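You operate a simulated robot arm through the tools that you are given. There is no shell and no other tool. Be economical: measure what you need, move in short steps, check, and stop when the job is done.

Carry out the task below with a simulated robot arm. There is one attempt and no reset: what you move stays moved.

## Task
Take the yellow notepad and leave it on the clay saucer.

It is judged by the outcome, as a careful person would: the job done as asked, and still so three seconds after it is handed in. It fails if anything else is knocked over, pushed out of place, dropped, spilled or broken.

## Robot
A 7-joint arm with a two-finger parallel gripper, fixed in place. Base frame: the origin is at the foot of the arm, x ahead of it, y to its left, z up; the work surface is at about z = -0.002. Readings come in m, degrees, newtons and seconds.
With the tool pointing down near the work surface it reaches from about 0.24 to 0.62 m from the base axis. Its first joint turns from -66.0 to 66.0 degrees. Payload 2.6 kg.
The TCP is the grasp point between the finger pads, 0.03 m short of the fingertips. In the tool frame z runs along the fingers and y along their closing line. The gripper opens to 0.094 m. The fingers are 0.028 m wide and 0.01 m thick; the gripper's body (0.05 by 0.096 m) begins 0.055 m behind the TCP.
Orientation is that of the tool frame in the base frame, as a unit quaternion [w, x, y, z]. With the fingers straight down and closing along the base's y, the tool's x points along the base's -x, its y along +y and its z along -z.

## Interface
- The arm moves only by the tool send_rows. Its argument "plan" is one flat list of numbers, 7 for each row, row after row: the opening in per cent of the stroke, from 0 (shut) to 100 (fully open), then the shift along the base's x, y, z in units of 400 mm (1.0 is 400 mm), then the turn, a rotation vector about the base's x, y, z in units of 120 degrees (1.0 is 120 degrees). In form: [fingers, x, y, z, rx, ry, rz, fingers, x, y, z, rx, ry, rz, ...]. A call has 1 to 12 rows; each row is the pose to reach, as a shift and turn from the pose commanded when the call began. A call with a number of a shift or a turn outside -1 to 1 is refused whole. A row lasts 0.2 s, in which the tool goes at most 0.05 m and 8.6 degrees; a call with a longer step from one row to the next is refused whole, and so is a gripper value outside its range. A pose out of reach is approached as far as the arm can. The call stops where the force on the tool passes 40 N (or 10 N more than at its start, if that is more) or the arm is blocked; 0.2 s more then pass. Each finger travels about 0.072 m/s and halts on what it meets, pressing with about 42 N; the grip force reading is that of the motor and also rises with nothing between the fingers. The clock runs only during rows and for 0.2 s after the last one: add rows that repeat a pose to give the fingers time. It gives the time, the measured TCP pose, the force on the tool (base axes), the opening and the grip force at its end, in the units of the frame above (readings bear some noise), and new pictures: "pictures" is both (left out), scene, wrist or none.
- Cameras (640 x 400 px; columns grow to the right, rows downward): "scene" is fixed at [0.0419, 0.4226, 0.568]; the picture's right is [-0.86, -0.51, 0.00], its down [-0.32, 0.54, -0.78] and it looks along [0.40, -0.67, -0.63] (base axes); focal length 323 px, centre (320, 200). "wrist" rides on the gripper at [-0.037, 0, -0.058] in the tool frame; the picture's right is [0.00, -1.00, 0.00], its down [0.97, 0.00, -0.24] and it looks along [0.24, 0.00, 0.97] (tool axes); focal length 218 px, centre (320, 200).
- point_at(camera, pixels): there is no depth. For up to 12 entries [column, row, z] of the newest picture of that camera ("zoom" is the newest enlarged one), the place [x, y] in the base frame at which the ray of that pixel passes the height z, good to about 0.002 m, but the place of the scene camera against the robot may be out by one fixed shift of up to 0.025 m in any direction. It takes no simulated time.
- inspect(camera, box): a new picture of the part [left, top, right, bottom] of that camera's present view, enlarged. It takes no simulated time.
- hand_in(): hands the job in; it is judged then, once.

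Go step by step. Measure first, check grasps and placings, and put right what went wrong. The budget is 60 turns and 120 pictures, counting those below and the enlarged ones. Unless the task says otherwise, let go and move clear before handing in, and close with one line.

The tools are called after "Request:" as name(argument=value, ...) on one line, values as JSON. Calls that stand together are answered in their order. send_rows: Moves the arm, as the interface text tells. Its arguments: {"type":"object","properties":{"plan":{"type":"array"},"pictures":{"type":"string","enum":["both","scene","wrist","none"]}},"required":["plan"]} The other tools are called the same way: point_at (camera, pixels) gives the place at which the rays of pixels pass given heights; inspect (camera, box) takes an enlarged picture of a part of a camera's view; hand_in () hands the job in.

At the start:

```text
time: 0.0
tool_pos: [0.4357, -0.0812, 0.2541]
ee_rot: [0.0, -0.001, 1.0, 0.0]
wrist_force: [-0.4, -1.0, 0.2]
finger_gap: 0.0939
grasp_force: 0.1
```

scene: 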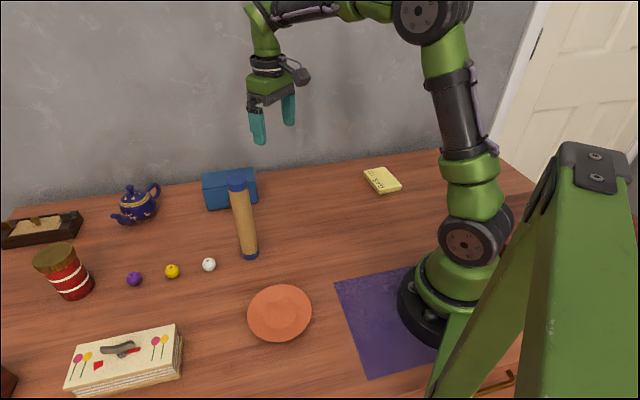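
wrist: 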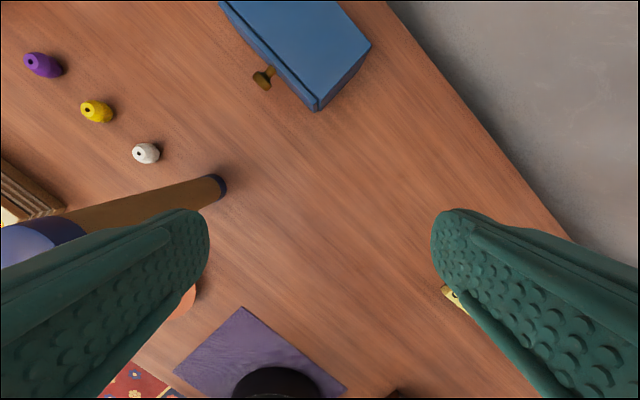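

The scene shows the yellow notepad near (382,180) and the clay saucer near (280,313). I'll measure both and enlarge them.

Request:
point_at(camera="scene", pixels=[[363, 171, 0.01], [386, 167, 0.01], [402, 186, 0.01], [379, 193, 0.01], [280, 313, 0.01], [248, 312, 0.015], [312, 312, 0.015], [280, 286, 0.015], [280, 341, 0.015], [240, 183, 0.2], [249, 257, 0.0]])

Request:
inspect(camera="scene", box=[340, 150, 420, 200])

Request:
inspect(camera="scene", box=[200, 160, 360, 360])

```text
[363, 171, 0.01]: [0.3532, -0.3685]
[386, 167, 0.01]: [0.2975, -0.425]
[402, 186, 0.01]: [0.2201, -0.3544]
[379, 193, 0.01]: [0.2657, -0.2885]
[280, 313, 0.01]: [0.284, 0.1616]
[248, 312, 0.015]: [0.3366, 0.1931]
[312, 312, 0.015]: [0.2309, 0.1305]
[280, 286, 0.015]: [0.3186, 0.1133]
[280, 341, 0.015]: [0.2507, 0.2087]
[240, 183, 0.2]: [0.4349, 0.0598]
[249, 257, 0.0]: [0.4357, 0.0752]
```

```text
8.00 times, centred on (380, 175) of scene
```

zoom: 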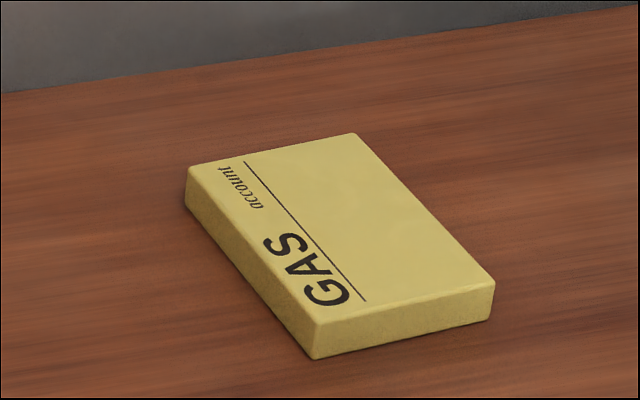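

```text
2.00 times, centred on (280, 260) of scene
```

zoom: 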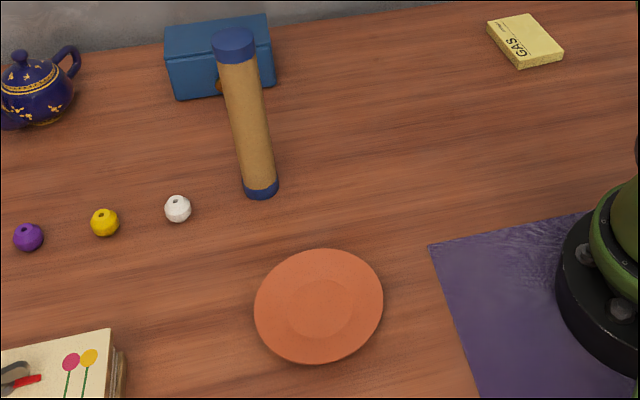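

The notepad is at about (0.29,-0.35) with its short side, about 0.08, along the 45° direction. The saucer centre is near (0.284,0.16). I'll move above the notepad, turn -45° and look with the wrist camera.

Request:
send_rows(plan=[100, -0.052, -0.0925, 0, 0, 0, -0.0536, 100, -0.104, -0.185, 0, 0, 0, -0.107, 100, -0.156, -0.2775, 0, 0, 0, -0.161, 100, -0.208, -0.37, 0, 0, 0, -0.214, 100, -0.26, -0.4625, 0, 0, 0, -0.268, 100, -0.312, -0.555, 0, 0, 0, -0.321, 100, -0.365, -0.6475, 0, 0, 0, -0.375, 100, -0.365, -0.6475, 0, 0, 0, -0.375])

```text
time: 1.8
tool_pos: [0.2883, -0.3408, 0.2539]
ee_rot: [-0.001, 0.384, 0.923, 0.0]
wrist_force: [-1.4, 0.1, 0.4]
finger_gap: 0.0941
grasp_force: 0.2
```

scene: 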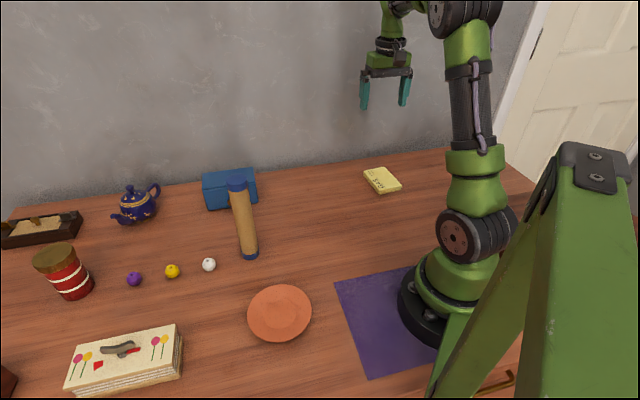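
wrist: 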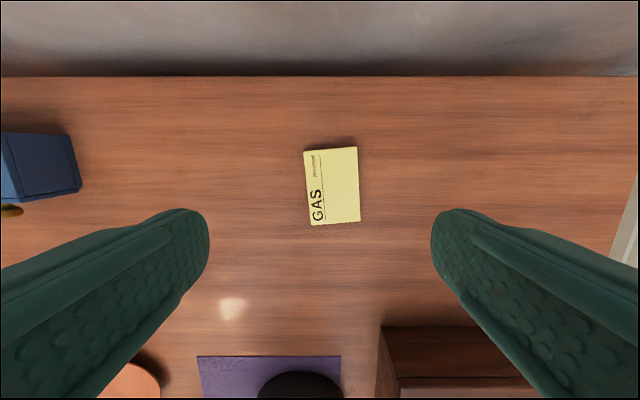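

The wrist view shows the notepad at corners (304,150), (357,147), (360,221), (311,225), and a dark wooden object at (450,360) behind the arm. I'll measure both.

Request:
point_at(camera="wrist", pixels=[[304, 150, 0.015], [357, 147, 0.015], [360, 221, 0.015], [311, 225, 0.015], [381, 327, 0.0], [381, 327, 0.05], [320, 76, 0.0], [65, 190, 0.06], [382, 390, 0.05]])

Request:
inspect(camera="wrist", box=[280, 130, 400, 240])

Request:
inspect(camera="wrist", box=[340, 280, 640, 400])

```text
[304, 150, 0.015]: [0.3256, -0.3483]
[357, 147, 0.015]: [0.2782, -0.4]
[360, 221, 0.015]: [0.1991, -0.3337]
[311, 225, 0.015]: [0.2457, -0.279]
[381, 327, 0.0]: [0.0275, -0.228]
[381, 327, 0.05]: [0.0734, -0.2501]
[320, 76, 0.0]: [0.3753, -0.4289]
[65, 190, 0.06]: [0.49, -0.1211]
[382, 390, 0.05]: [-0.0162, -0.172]
```

```text
3.64 times, centred on (340, 185) of wrist
```

zoom: 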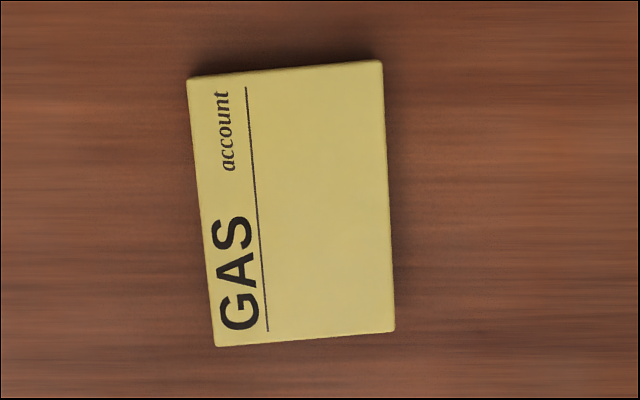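

```text
2.13 times, centred on (490, 340) of wrist
```

zoom: 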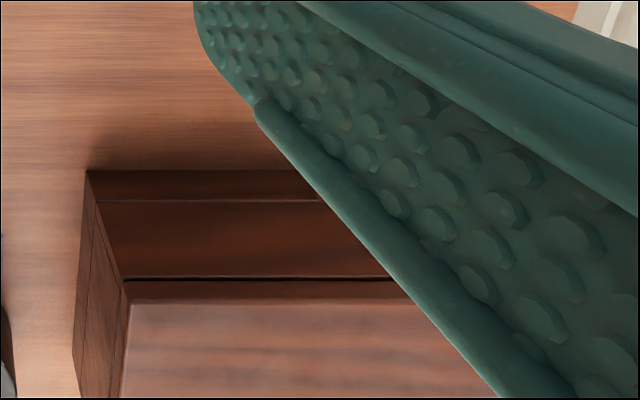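

The wrist camera puts the notepad's centre at (0.262,-0.340), with width 0.070 across and long axis at about -40.5°. The scene camera therefore reads off by about (+0.022,-0.019). I'll align and descend to z 0.10, then check.

Request:
send_rows(plan=[100, -0.033, 0, -0.09, 0, 0, 0.019, 100, -0.066, 0, -0.19, 0, 0, 0.038, 100, -0.066, 0, -0.29, 0, 0, 0.038, 100, -0.066, 0, -0.385, 0, 0, 0.038, 100, -0.066, 0, -0.385, 0, 0, 0.038])

```text
time: 3.0
tool_pos: [0.2645, -0.3396, 0.0998]
ee_rot: [0.0, 0.346, 0.938, 0.0]
wrist_force: [1.0, -0.8, -0.3]
finger_gap: 0.0942
grasp_force: 0.0
```

scene: 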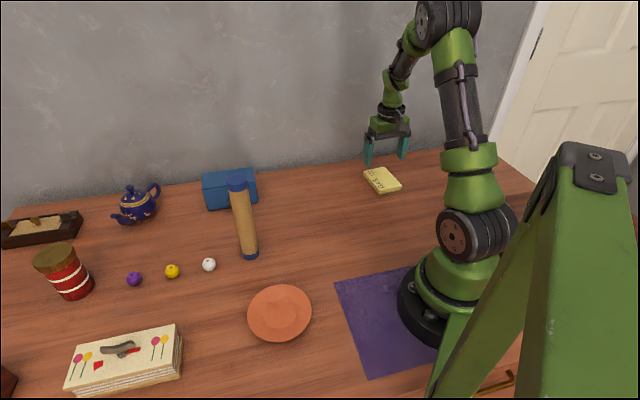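
wrist: 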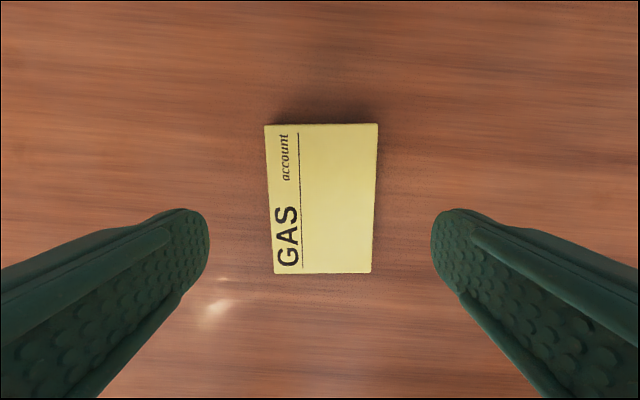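

The notepad is centred at column 322 between the fingers and is straight. I'll confirm its centre at this closer range.

Request:
point_at(camera="wrist", pixels=[[264, 126, 0.014], [378, 124, 0.014], [371, 273, 0.014], [274, 274, 0.014]])

```text
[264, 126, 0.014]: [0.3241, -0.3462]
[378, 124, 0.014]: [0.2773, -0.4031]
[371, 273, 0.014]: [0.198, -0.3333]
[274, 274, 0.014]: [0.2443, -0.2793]
```

The centre is (0.261,-0.3405), so I only need a tiny correction. I'll descend to z≈0.032 with the fingers open.

Request:
send_rows(plan=[100, -0.009, -0.0025, -0.05, 0, 0, 0, 100, -0.009, -0.0025, -0.1, 0, 0, 0, 100, -0.009, -0.0025, -0.14, 0, 0, 0, 100, -0.009, -0.0025, -0.169, 0, 0, 0, 100, -0.009, -0.0025, -0.169, 0, 0, 0])

```text
time: 4.2
tool_pos: [0.2607, -0.3417, 0.0322]
ee_rot: [0.0, 0.346, 0.938, 0.001]
wrist_force: [-0.2, 0.4, -0.2]
finger_gap: 0.0939
grasp_force: 0.0
```

scene: 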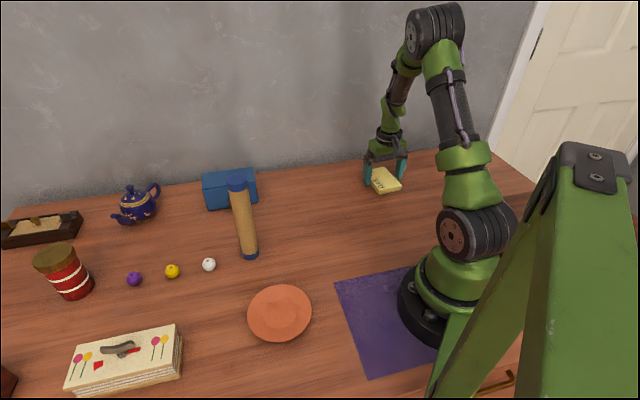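
wrist: 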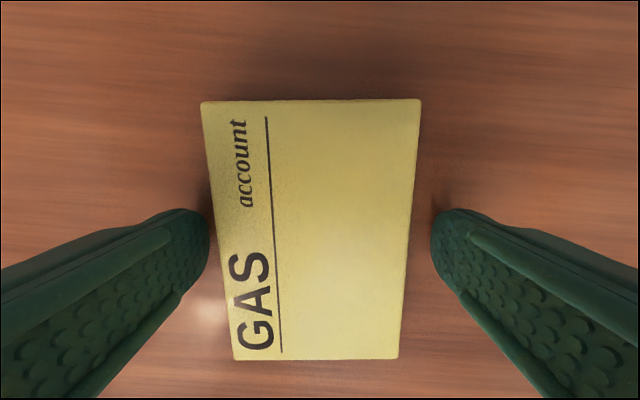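

The fingers straddle the notepad with a gap on both sides. I'll close them and lift slightly.

Request:
send_rows(plan=[50, 0, 0, 0, 0, 0, 0, 50, 0, 0, 0, 0, 0, 0, 50, 0, 0, 0, 0, 0, 0, 50, 0, 0, 0, 0, 0, 0, 50, 0, 0, 0.04, 0, 0, 0, 50, 0, 0, 0.1, 0, 0, 0, 50, 0, 0, 0.2, 0, 0, 0, 50, 0, 0, 0.2, 0, 0, 0])

```text
time: 6.0
tool_pos: [0.2608, -0.345, 0.1153]
ee_rot: [0.0, 0.346, 0.938, 0.0]
wrist_force: [-0.6, -1.0, -0.8]
finger_gap: 0.071
grasp_force: 41.8
```

scene: 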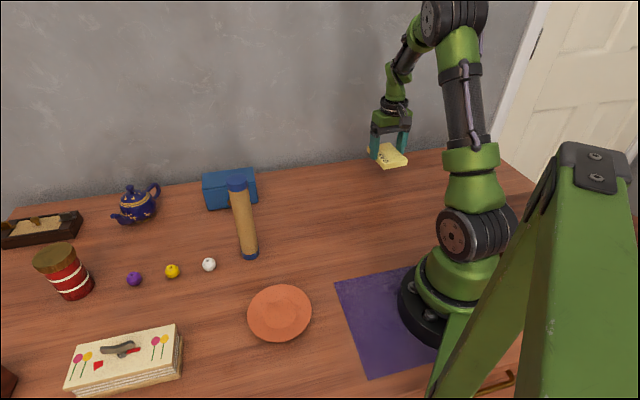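
wrist: 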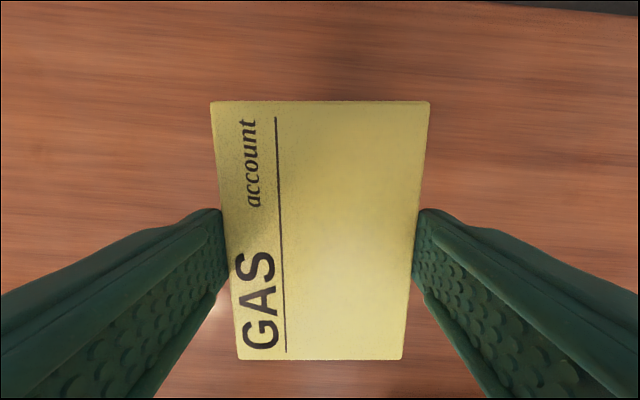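

The notepad is held (gap 0.071, grip force 41.8 N). I'll recompute the scene camera offset from the notepad's original corners, and measure the saucer rim and the tube.

Request:
point_at(camera="scene", pixels=[[363.5, 170.9, 0.014], [384.4, 166.6, 0.014], [401.75, 185.4, 0.014], [379.6, 190.6, 0.014], [247.5, 314, 0.015], [312, 310, 0.015], [283, 285, 0.015], [277, 341.5, 0.015], [228, 182, 0.2], [248, 182, 0.2], [241, 257, 0.0], [258, 253, 0.0]])

```text
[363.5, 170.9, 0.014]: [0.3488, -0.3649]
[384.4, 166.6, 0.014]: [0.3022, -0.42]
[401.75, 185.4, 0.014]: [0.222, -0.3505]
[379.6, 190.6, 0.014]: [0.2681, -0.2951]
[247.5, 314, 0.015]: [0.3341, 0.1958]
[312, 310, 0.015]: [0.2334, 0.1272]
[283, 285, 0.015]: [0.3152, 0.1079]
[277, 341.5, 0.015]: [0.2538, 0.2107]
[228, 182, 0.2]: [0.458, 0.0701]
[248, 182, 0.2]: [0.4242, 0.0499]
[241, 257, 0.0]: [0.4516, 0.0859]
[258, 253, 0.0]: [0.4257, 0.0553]
```

The corrected saucer centre is about (0.260,0.178), and the tube, about 0.2 tall, stands at about (0.415,0.085). I'll carry the notepad high along an arc that stays clear of it.

Request:
send_rows(plan=[50, 0.03, 0.07, 0.04, 0, 0, 0.05, 50, 0.06, 0.14, 0.08, 0, 0, 0.1, 50, 0.095, 0.225, 0.12, 0, 0, 0.155, 50, 0.125, 0.31, 0.16, 0, 0, 0.21, 50, 0.15, 0.4, 0.2, 0, 0, 0.265, 50, 0.165, 0.49, 0.24, 0, 0, 0.32, 50, 0.165, 0.58, 0.28, 0, 0, 0.375, 50, 0.155, 0.67, 0.32, 0, 0, 0.43, 50, 0.14, 0.76, 0.35, 0, 0, 0.485, 50, 0.12, 0.85, 0.37, 0, 0, 0.54, 50, 0.0975, 0.93, 0.37, 0, 0, 0.59, 50, 0.0975, 0.96, 0.37, 0, 0, 0.625])

```text
time: 8.6
tool_pos: [0.3007, 0.0449, 0.2603]
ee_rot: [0.001, -0.298, 0.955, 0.0]
wrist_force: [-0.6, 0.2, -2.2]
finger_gap: 0.0712
grasp_force: 41.8
```

scene: 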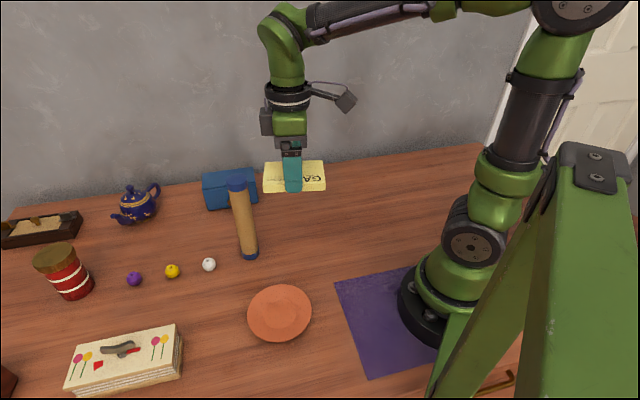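
wrist: 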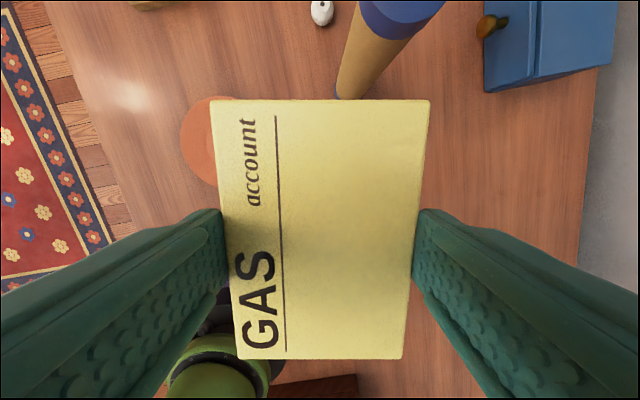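

The notepad is still held. The saucer rim shows at (181-215, 97-185) in the wrist view, so I'll enlarge it to fix its position.

Request:
inspect(camera="wrist", box=[160, 80, 240, 200])

Request:
point_at(camera="wrist", pixels=[[181, 140, 0.012], [188, 115, 0.012], [205, 98, 0.012], [188, 167, 0.012], [205, 182, 0.012]])

```text
3.33 times, centred on (200, 140) of wrist
```

zoom: 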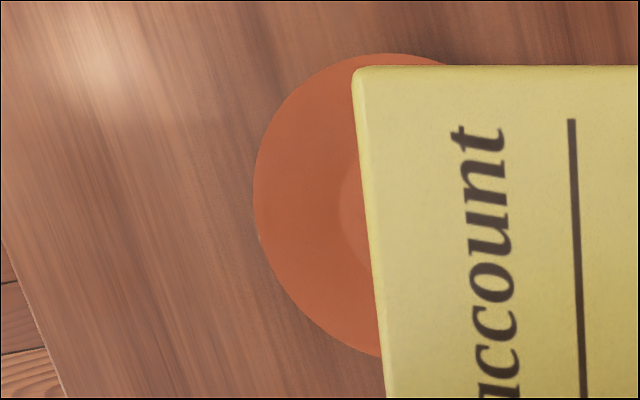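

```text
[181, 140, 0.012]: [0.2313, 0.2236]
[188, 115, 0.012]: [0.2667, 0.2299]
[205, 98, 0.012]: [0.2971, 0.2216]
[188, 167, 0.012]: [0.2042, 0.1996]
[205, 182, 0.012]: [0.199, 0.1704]
```

Request:
point_at(camera="zoom", pixels=[[252, 200, 0.012], [300, 92, 0.012], [390, 52, 0.012], [290, 298, 0.012], [380, 357, 0.012], [435, 62, 0.012]])

```text
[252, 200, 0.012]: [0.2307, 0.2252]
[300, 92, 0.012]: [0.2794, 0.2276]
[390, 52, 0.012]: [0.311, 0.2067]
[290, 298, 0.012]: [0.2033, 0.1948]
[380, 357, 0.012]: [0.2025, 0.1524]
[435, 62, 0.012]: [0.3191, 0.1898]
```

The rim points fit a circle of radius 0.061 centred at (0.260,0.1715). I'll move over it, lower to z≈0.11 and check.

Request:
send_rows(plan=[50, -0.025, 0.08, 0, 0, 0, 0, 50, -0.05, 0.16, 0, 0, 0, 0, 50, -0.076, 0.24, 0, 0, 0, 0, 50, -0.101, 0.3225, 0, 0, 0, 0, 50, -0.101, 0.3225, -0.1, 0, 0, 0, 50, -0.101, 0.3225, -0.2, 0, 0, 0, 50, -0.101, 0.3225, -0.3, 0, 0, 0, 50, -0.101, 0.3225, -0.375, 0, 0, 0, 50, -0.101, 0.3225, -0.375, 0, 0, 0])

```text
time: 10.6
tool_pos: [0.2599, 0.1706, 0.1111]
ee_rot: [0.0, -0.297, 0.955, 0.0]
wrist_force: [0.4, 0.0, -1.3]
finger_gap: 0.0713
grasp_force: 41.5
```

scene: 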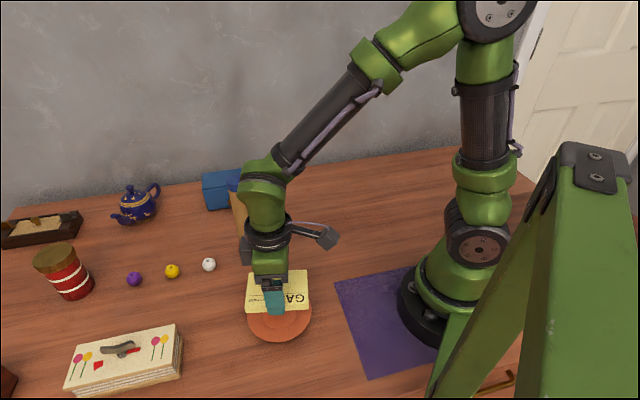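
wrist: 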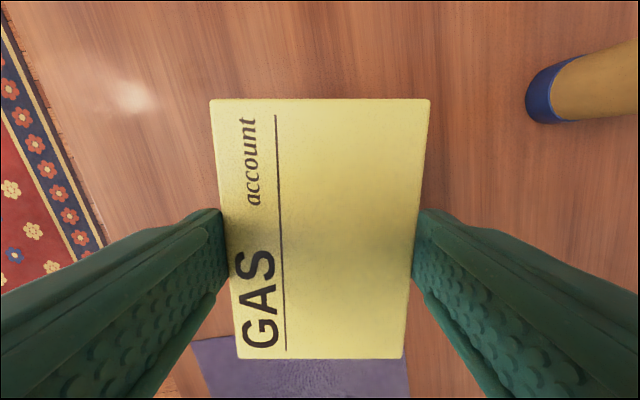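

The saucer is hidden directly beneath the pad, as expected. I'll lower to z≈0.062 and look.

Request:
send_rows(plan=[50, 0, 0, -0.06, 0, 0, 0, 50, 0, 0, -0.1, 0, 0, 0, 50, 0, 0, -0.125, 0, 0, 0, 50, 0, 0, -0.125, 0, 0, 0], pictures="none")

Request:
inspect(camera="scene", box=[200, 240, 360, 360])

```text
time: 11.6
tool_pos: [0.2578, 0.1705, 0.0624]
ee_rot: [-0.001, -0.296, 0.955, 0.0]
wrist_force: [0.1, -0.3, -1.0]
finger_gap: 0.071
grasp_force: 42.2
```

```text
3.33 times, centred on (280, 300) of scene
```

zoom: 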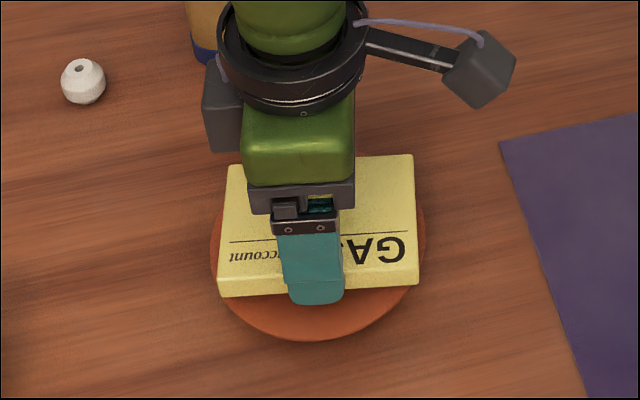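

The pad is centred above the saucer. I'll lower it in small steps, watching the force.

Request:
send_rows(plan=[50, 0, 0, -0.01, 0, 0, 0, 50, 0, 0, -0.02, 0, 0, 0, 50, 0, 0, -0.025, 0, 0, 0], pictures="none")

Request:
send_rows(plan=[50, 0, 0, -0.005, 0, 0, 0, 50, 0, 0, -0.01, 0, 0, 0], pictures="none")

Request:
inspect(camera="scene", box=[220, 260, 340, 350])

```text
time: 12.4
tool_pos: [0.2599, 0.1704, 0.0532]
ee_rot: [0.002, -0.296, 0.955, 0.0]
wrist_force: [-2.0, -1.3, 5.5]
finger_gap: 0.0711
grasp_force: 42.0
stopped in row 3: the force on the tool passed its limit (the readings are from after the stop); the commanded pose is now the measured one
```

```text
time: 12.8
tool_pos: [0.259, 0.1717, 0.0535]
ee_rot: [0.002, -0.294, 0.956, -0.001]
wrist_force: [-1.3, -1.3, 6.0]
finger_gap: 0.0712
grasp_force: 41.7
stopped in row 2: the force on the tool passed its limit (the readings are from after the stop); the commanded pose is now the measured one
```

```text
4.44 times, centred on (280, 305) of scene
```

zoom: 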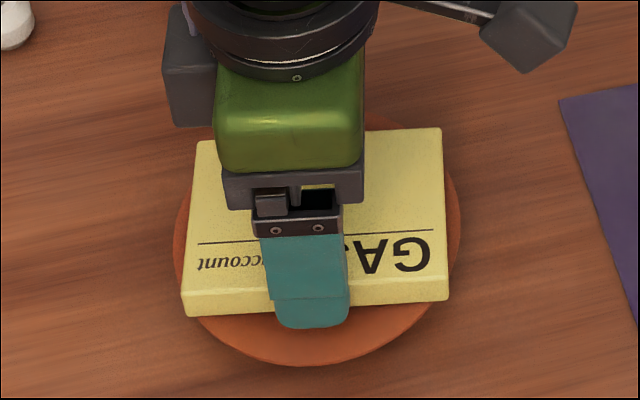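

The pad has made contact at TCP z 0.0535, so it is resting on the saucer with the pad centred on it. I'll open partly and rise.

Request:
send_rows(plan=[80, 0, 0, 0, 0, 0, 0, 86, 0, 0, 0, 0, 0, 0, 86, 0, 0, 0, 0, 0, 0, 86, 0, 0, 0.02, 0, 0, 0, 86, 0, 0, 0.08, 0, 0, 0, 86, 0, 0, 0.18, 0, 0, 0, 86, 0, 0, 0.28, 0, 0, 0, 86, 0, 0, 0.38, 0, 0, 0, 86, 0, 0, 0.38, 0, 0, 0])

```text
time: 14.8
tool_pos: [0.2575, 0.1701, 0.2043]
ee_rot: [0.002, -0.294, 0.956, -0.001]
wrist_force: [-0.2, 0.2, 0.4]
finger_gap: 0.0806
grasp_force: 0.1
```

scene: 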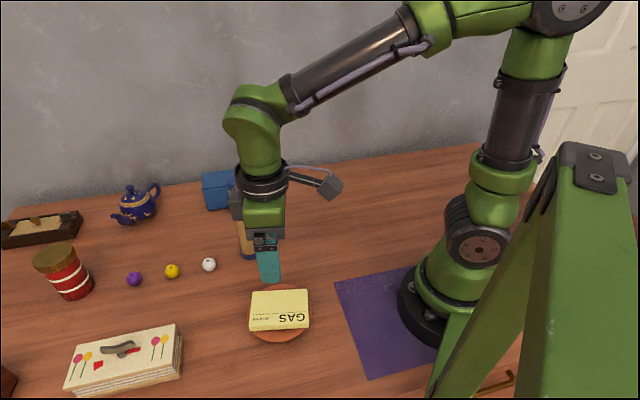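
wrist: 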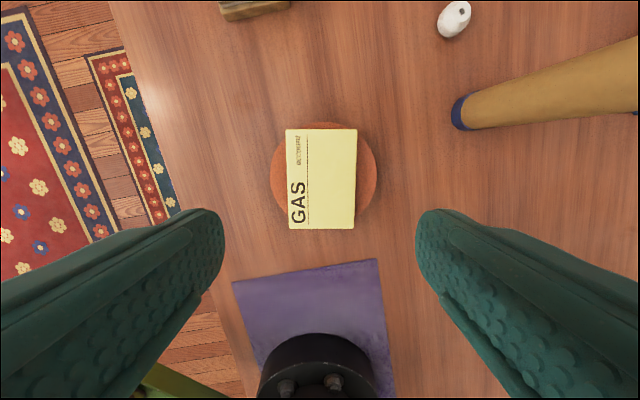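

The pad sits on the saucer and the gripper is clear. I'll take one closer look for tilt.

Request:
inspect(camera="scene", box=[230, 270, 330, 350])

Request:
inspect(camera="wrist", box=[250, 105, 400, 245])

```text
5.00 times, centred on (280, 310) of scene
```

zoom: 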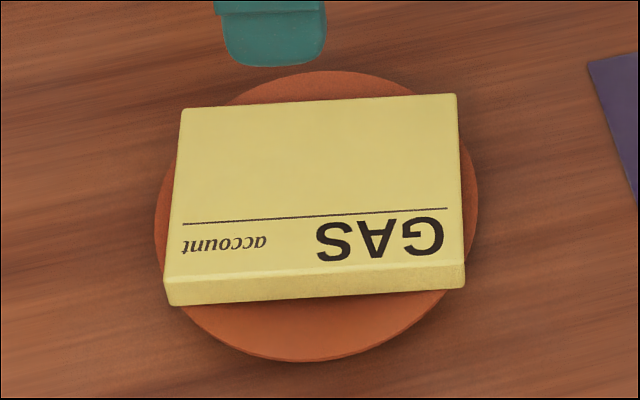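

```text
2.86 times, centred on (325, 175) of wrist
```

zoom: 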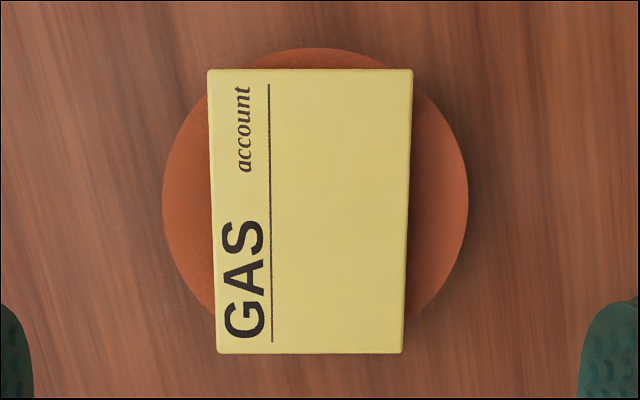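

The pad lies level and well centred on the saucer, nothing else has moved, and the gripper is clear. I'm handing in.

Request:
hand_in()

```text
The job is handed in.
```

The yellow notepad is resting flat and centred on the clay saucer, and nothing else in view was disturbed.
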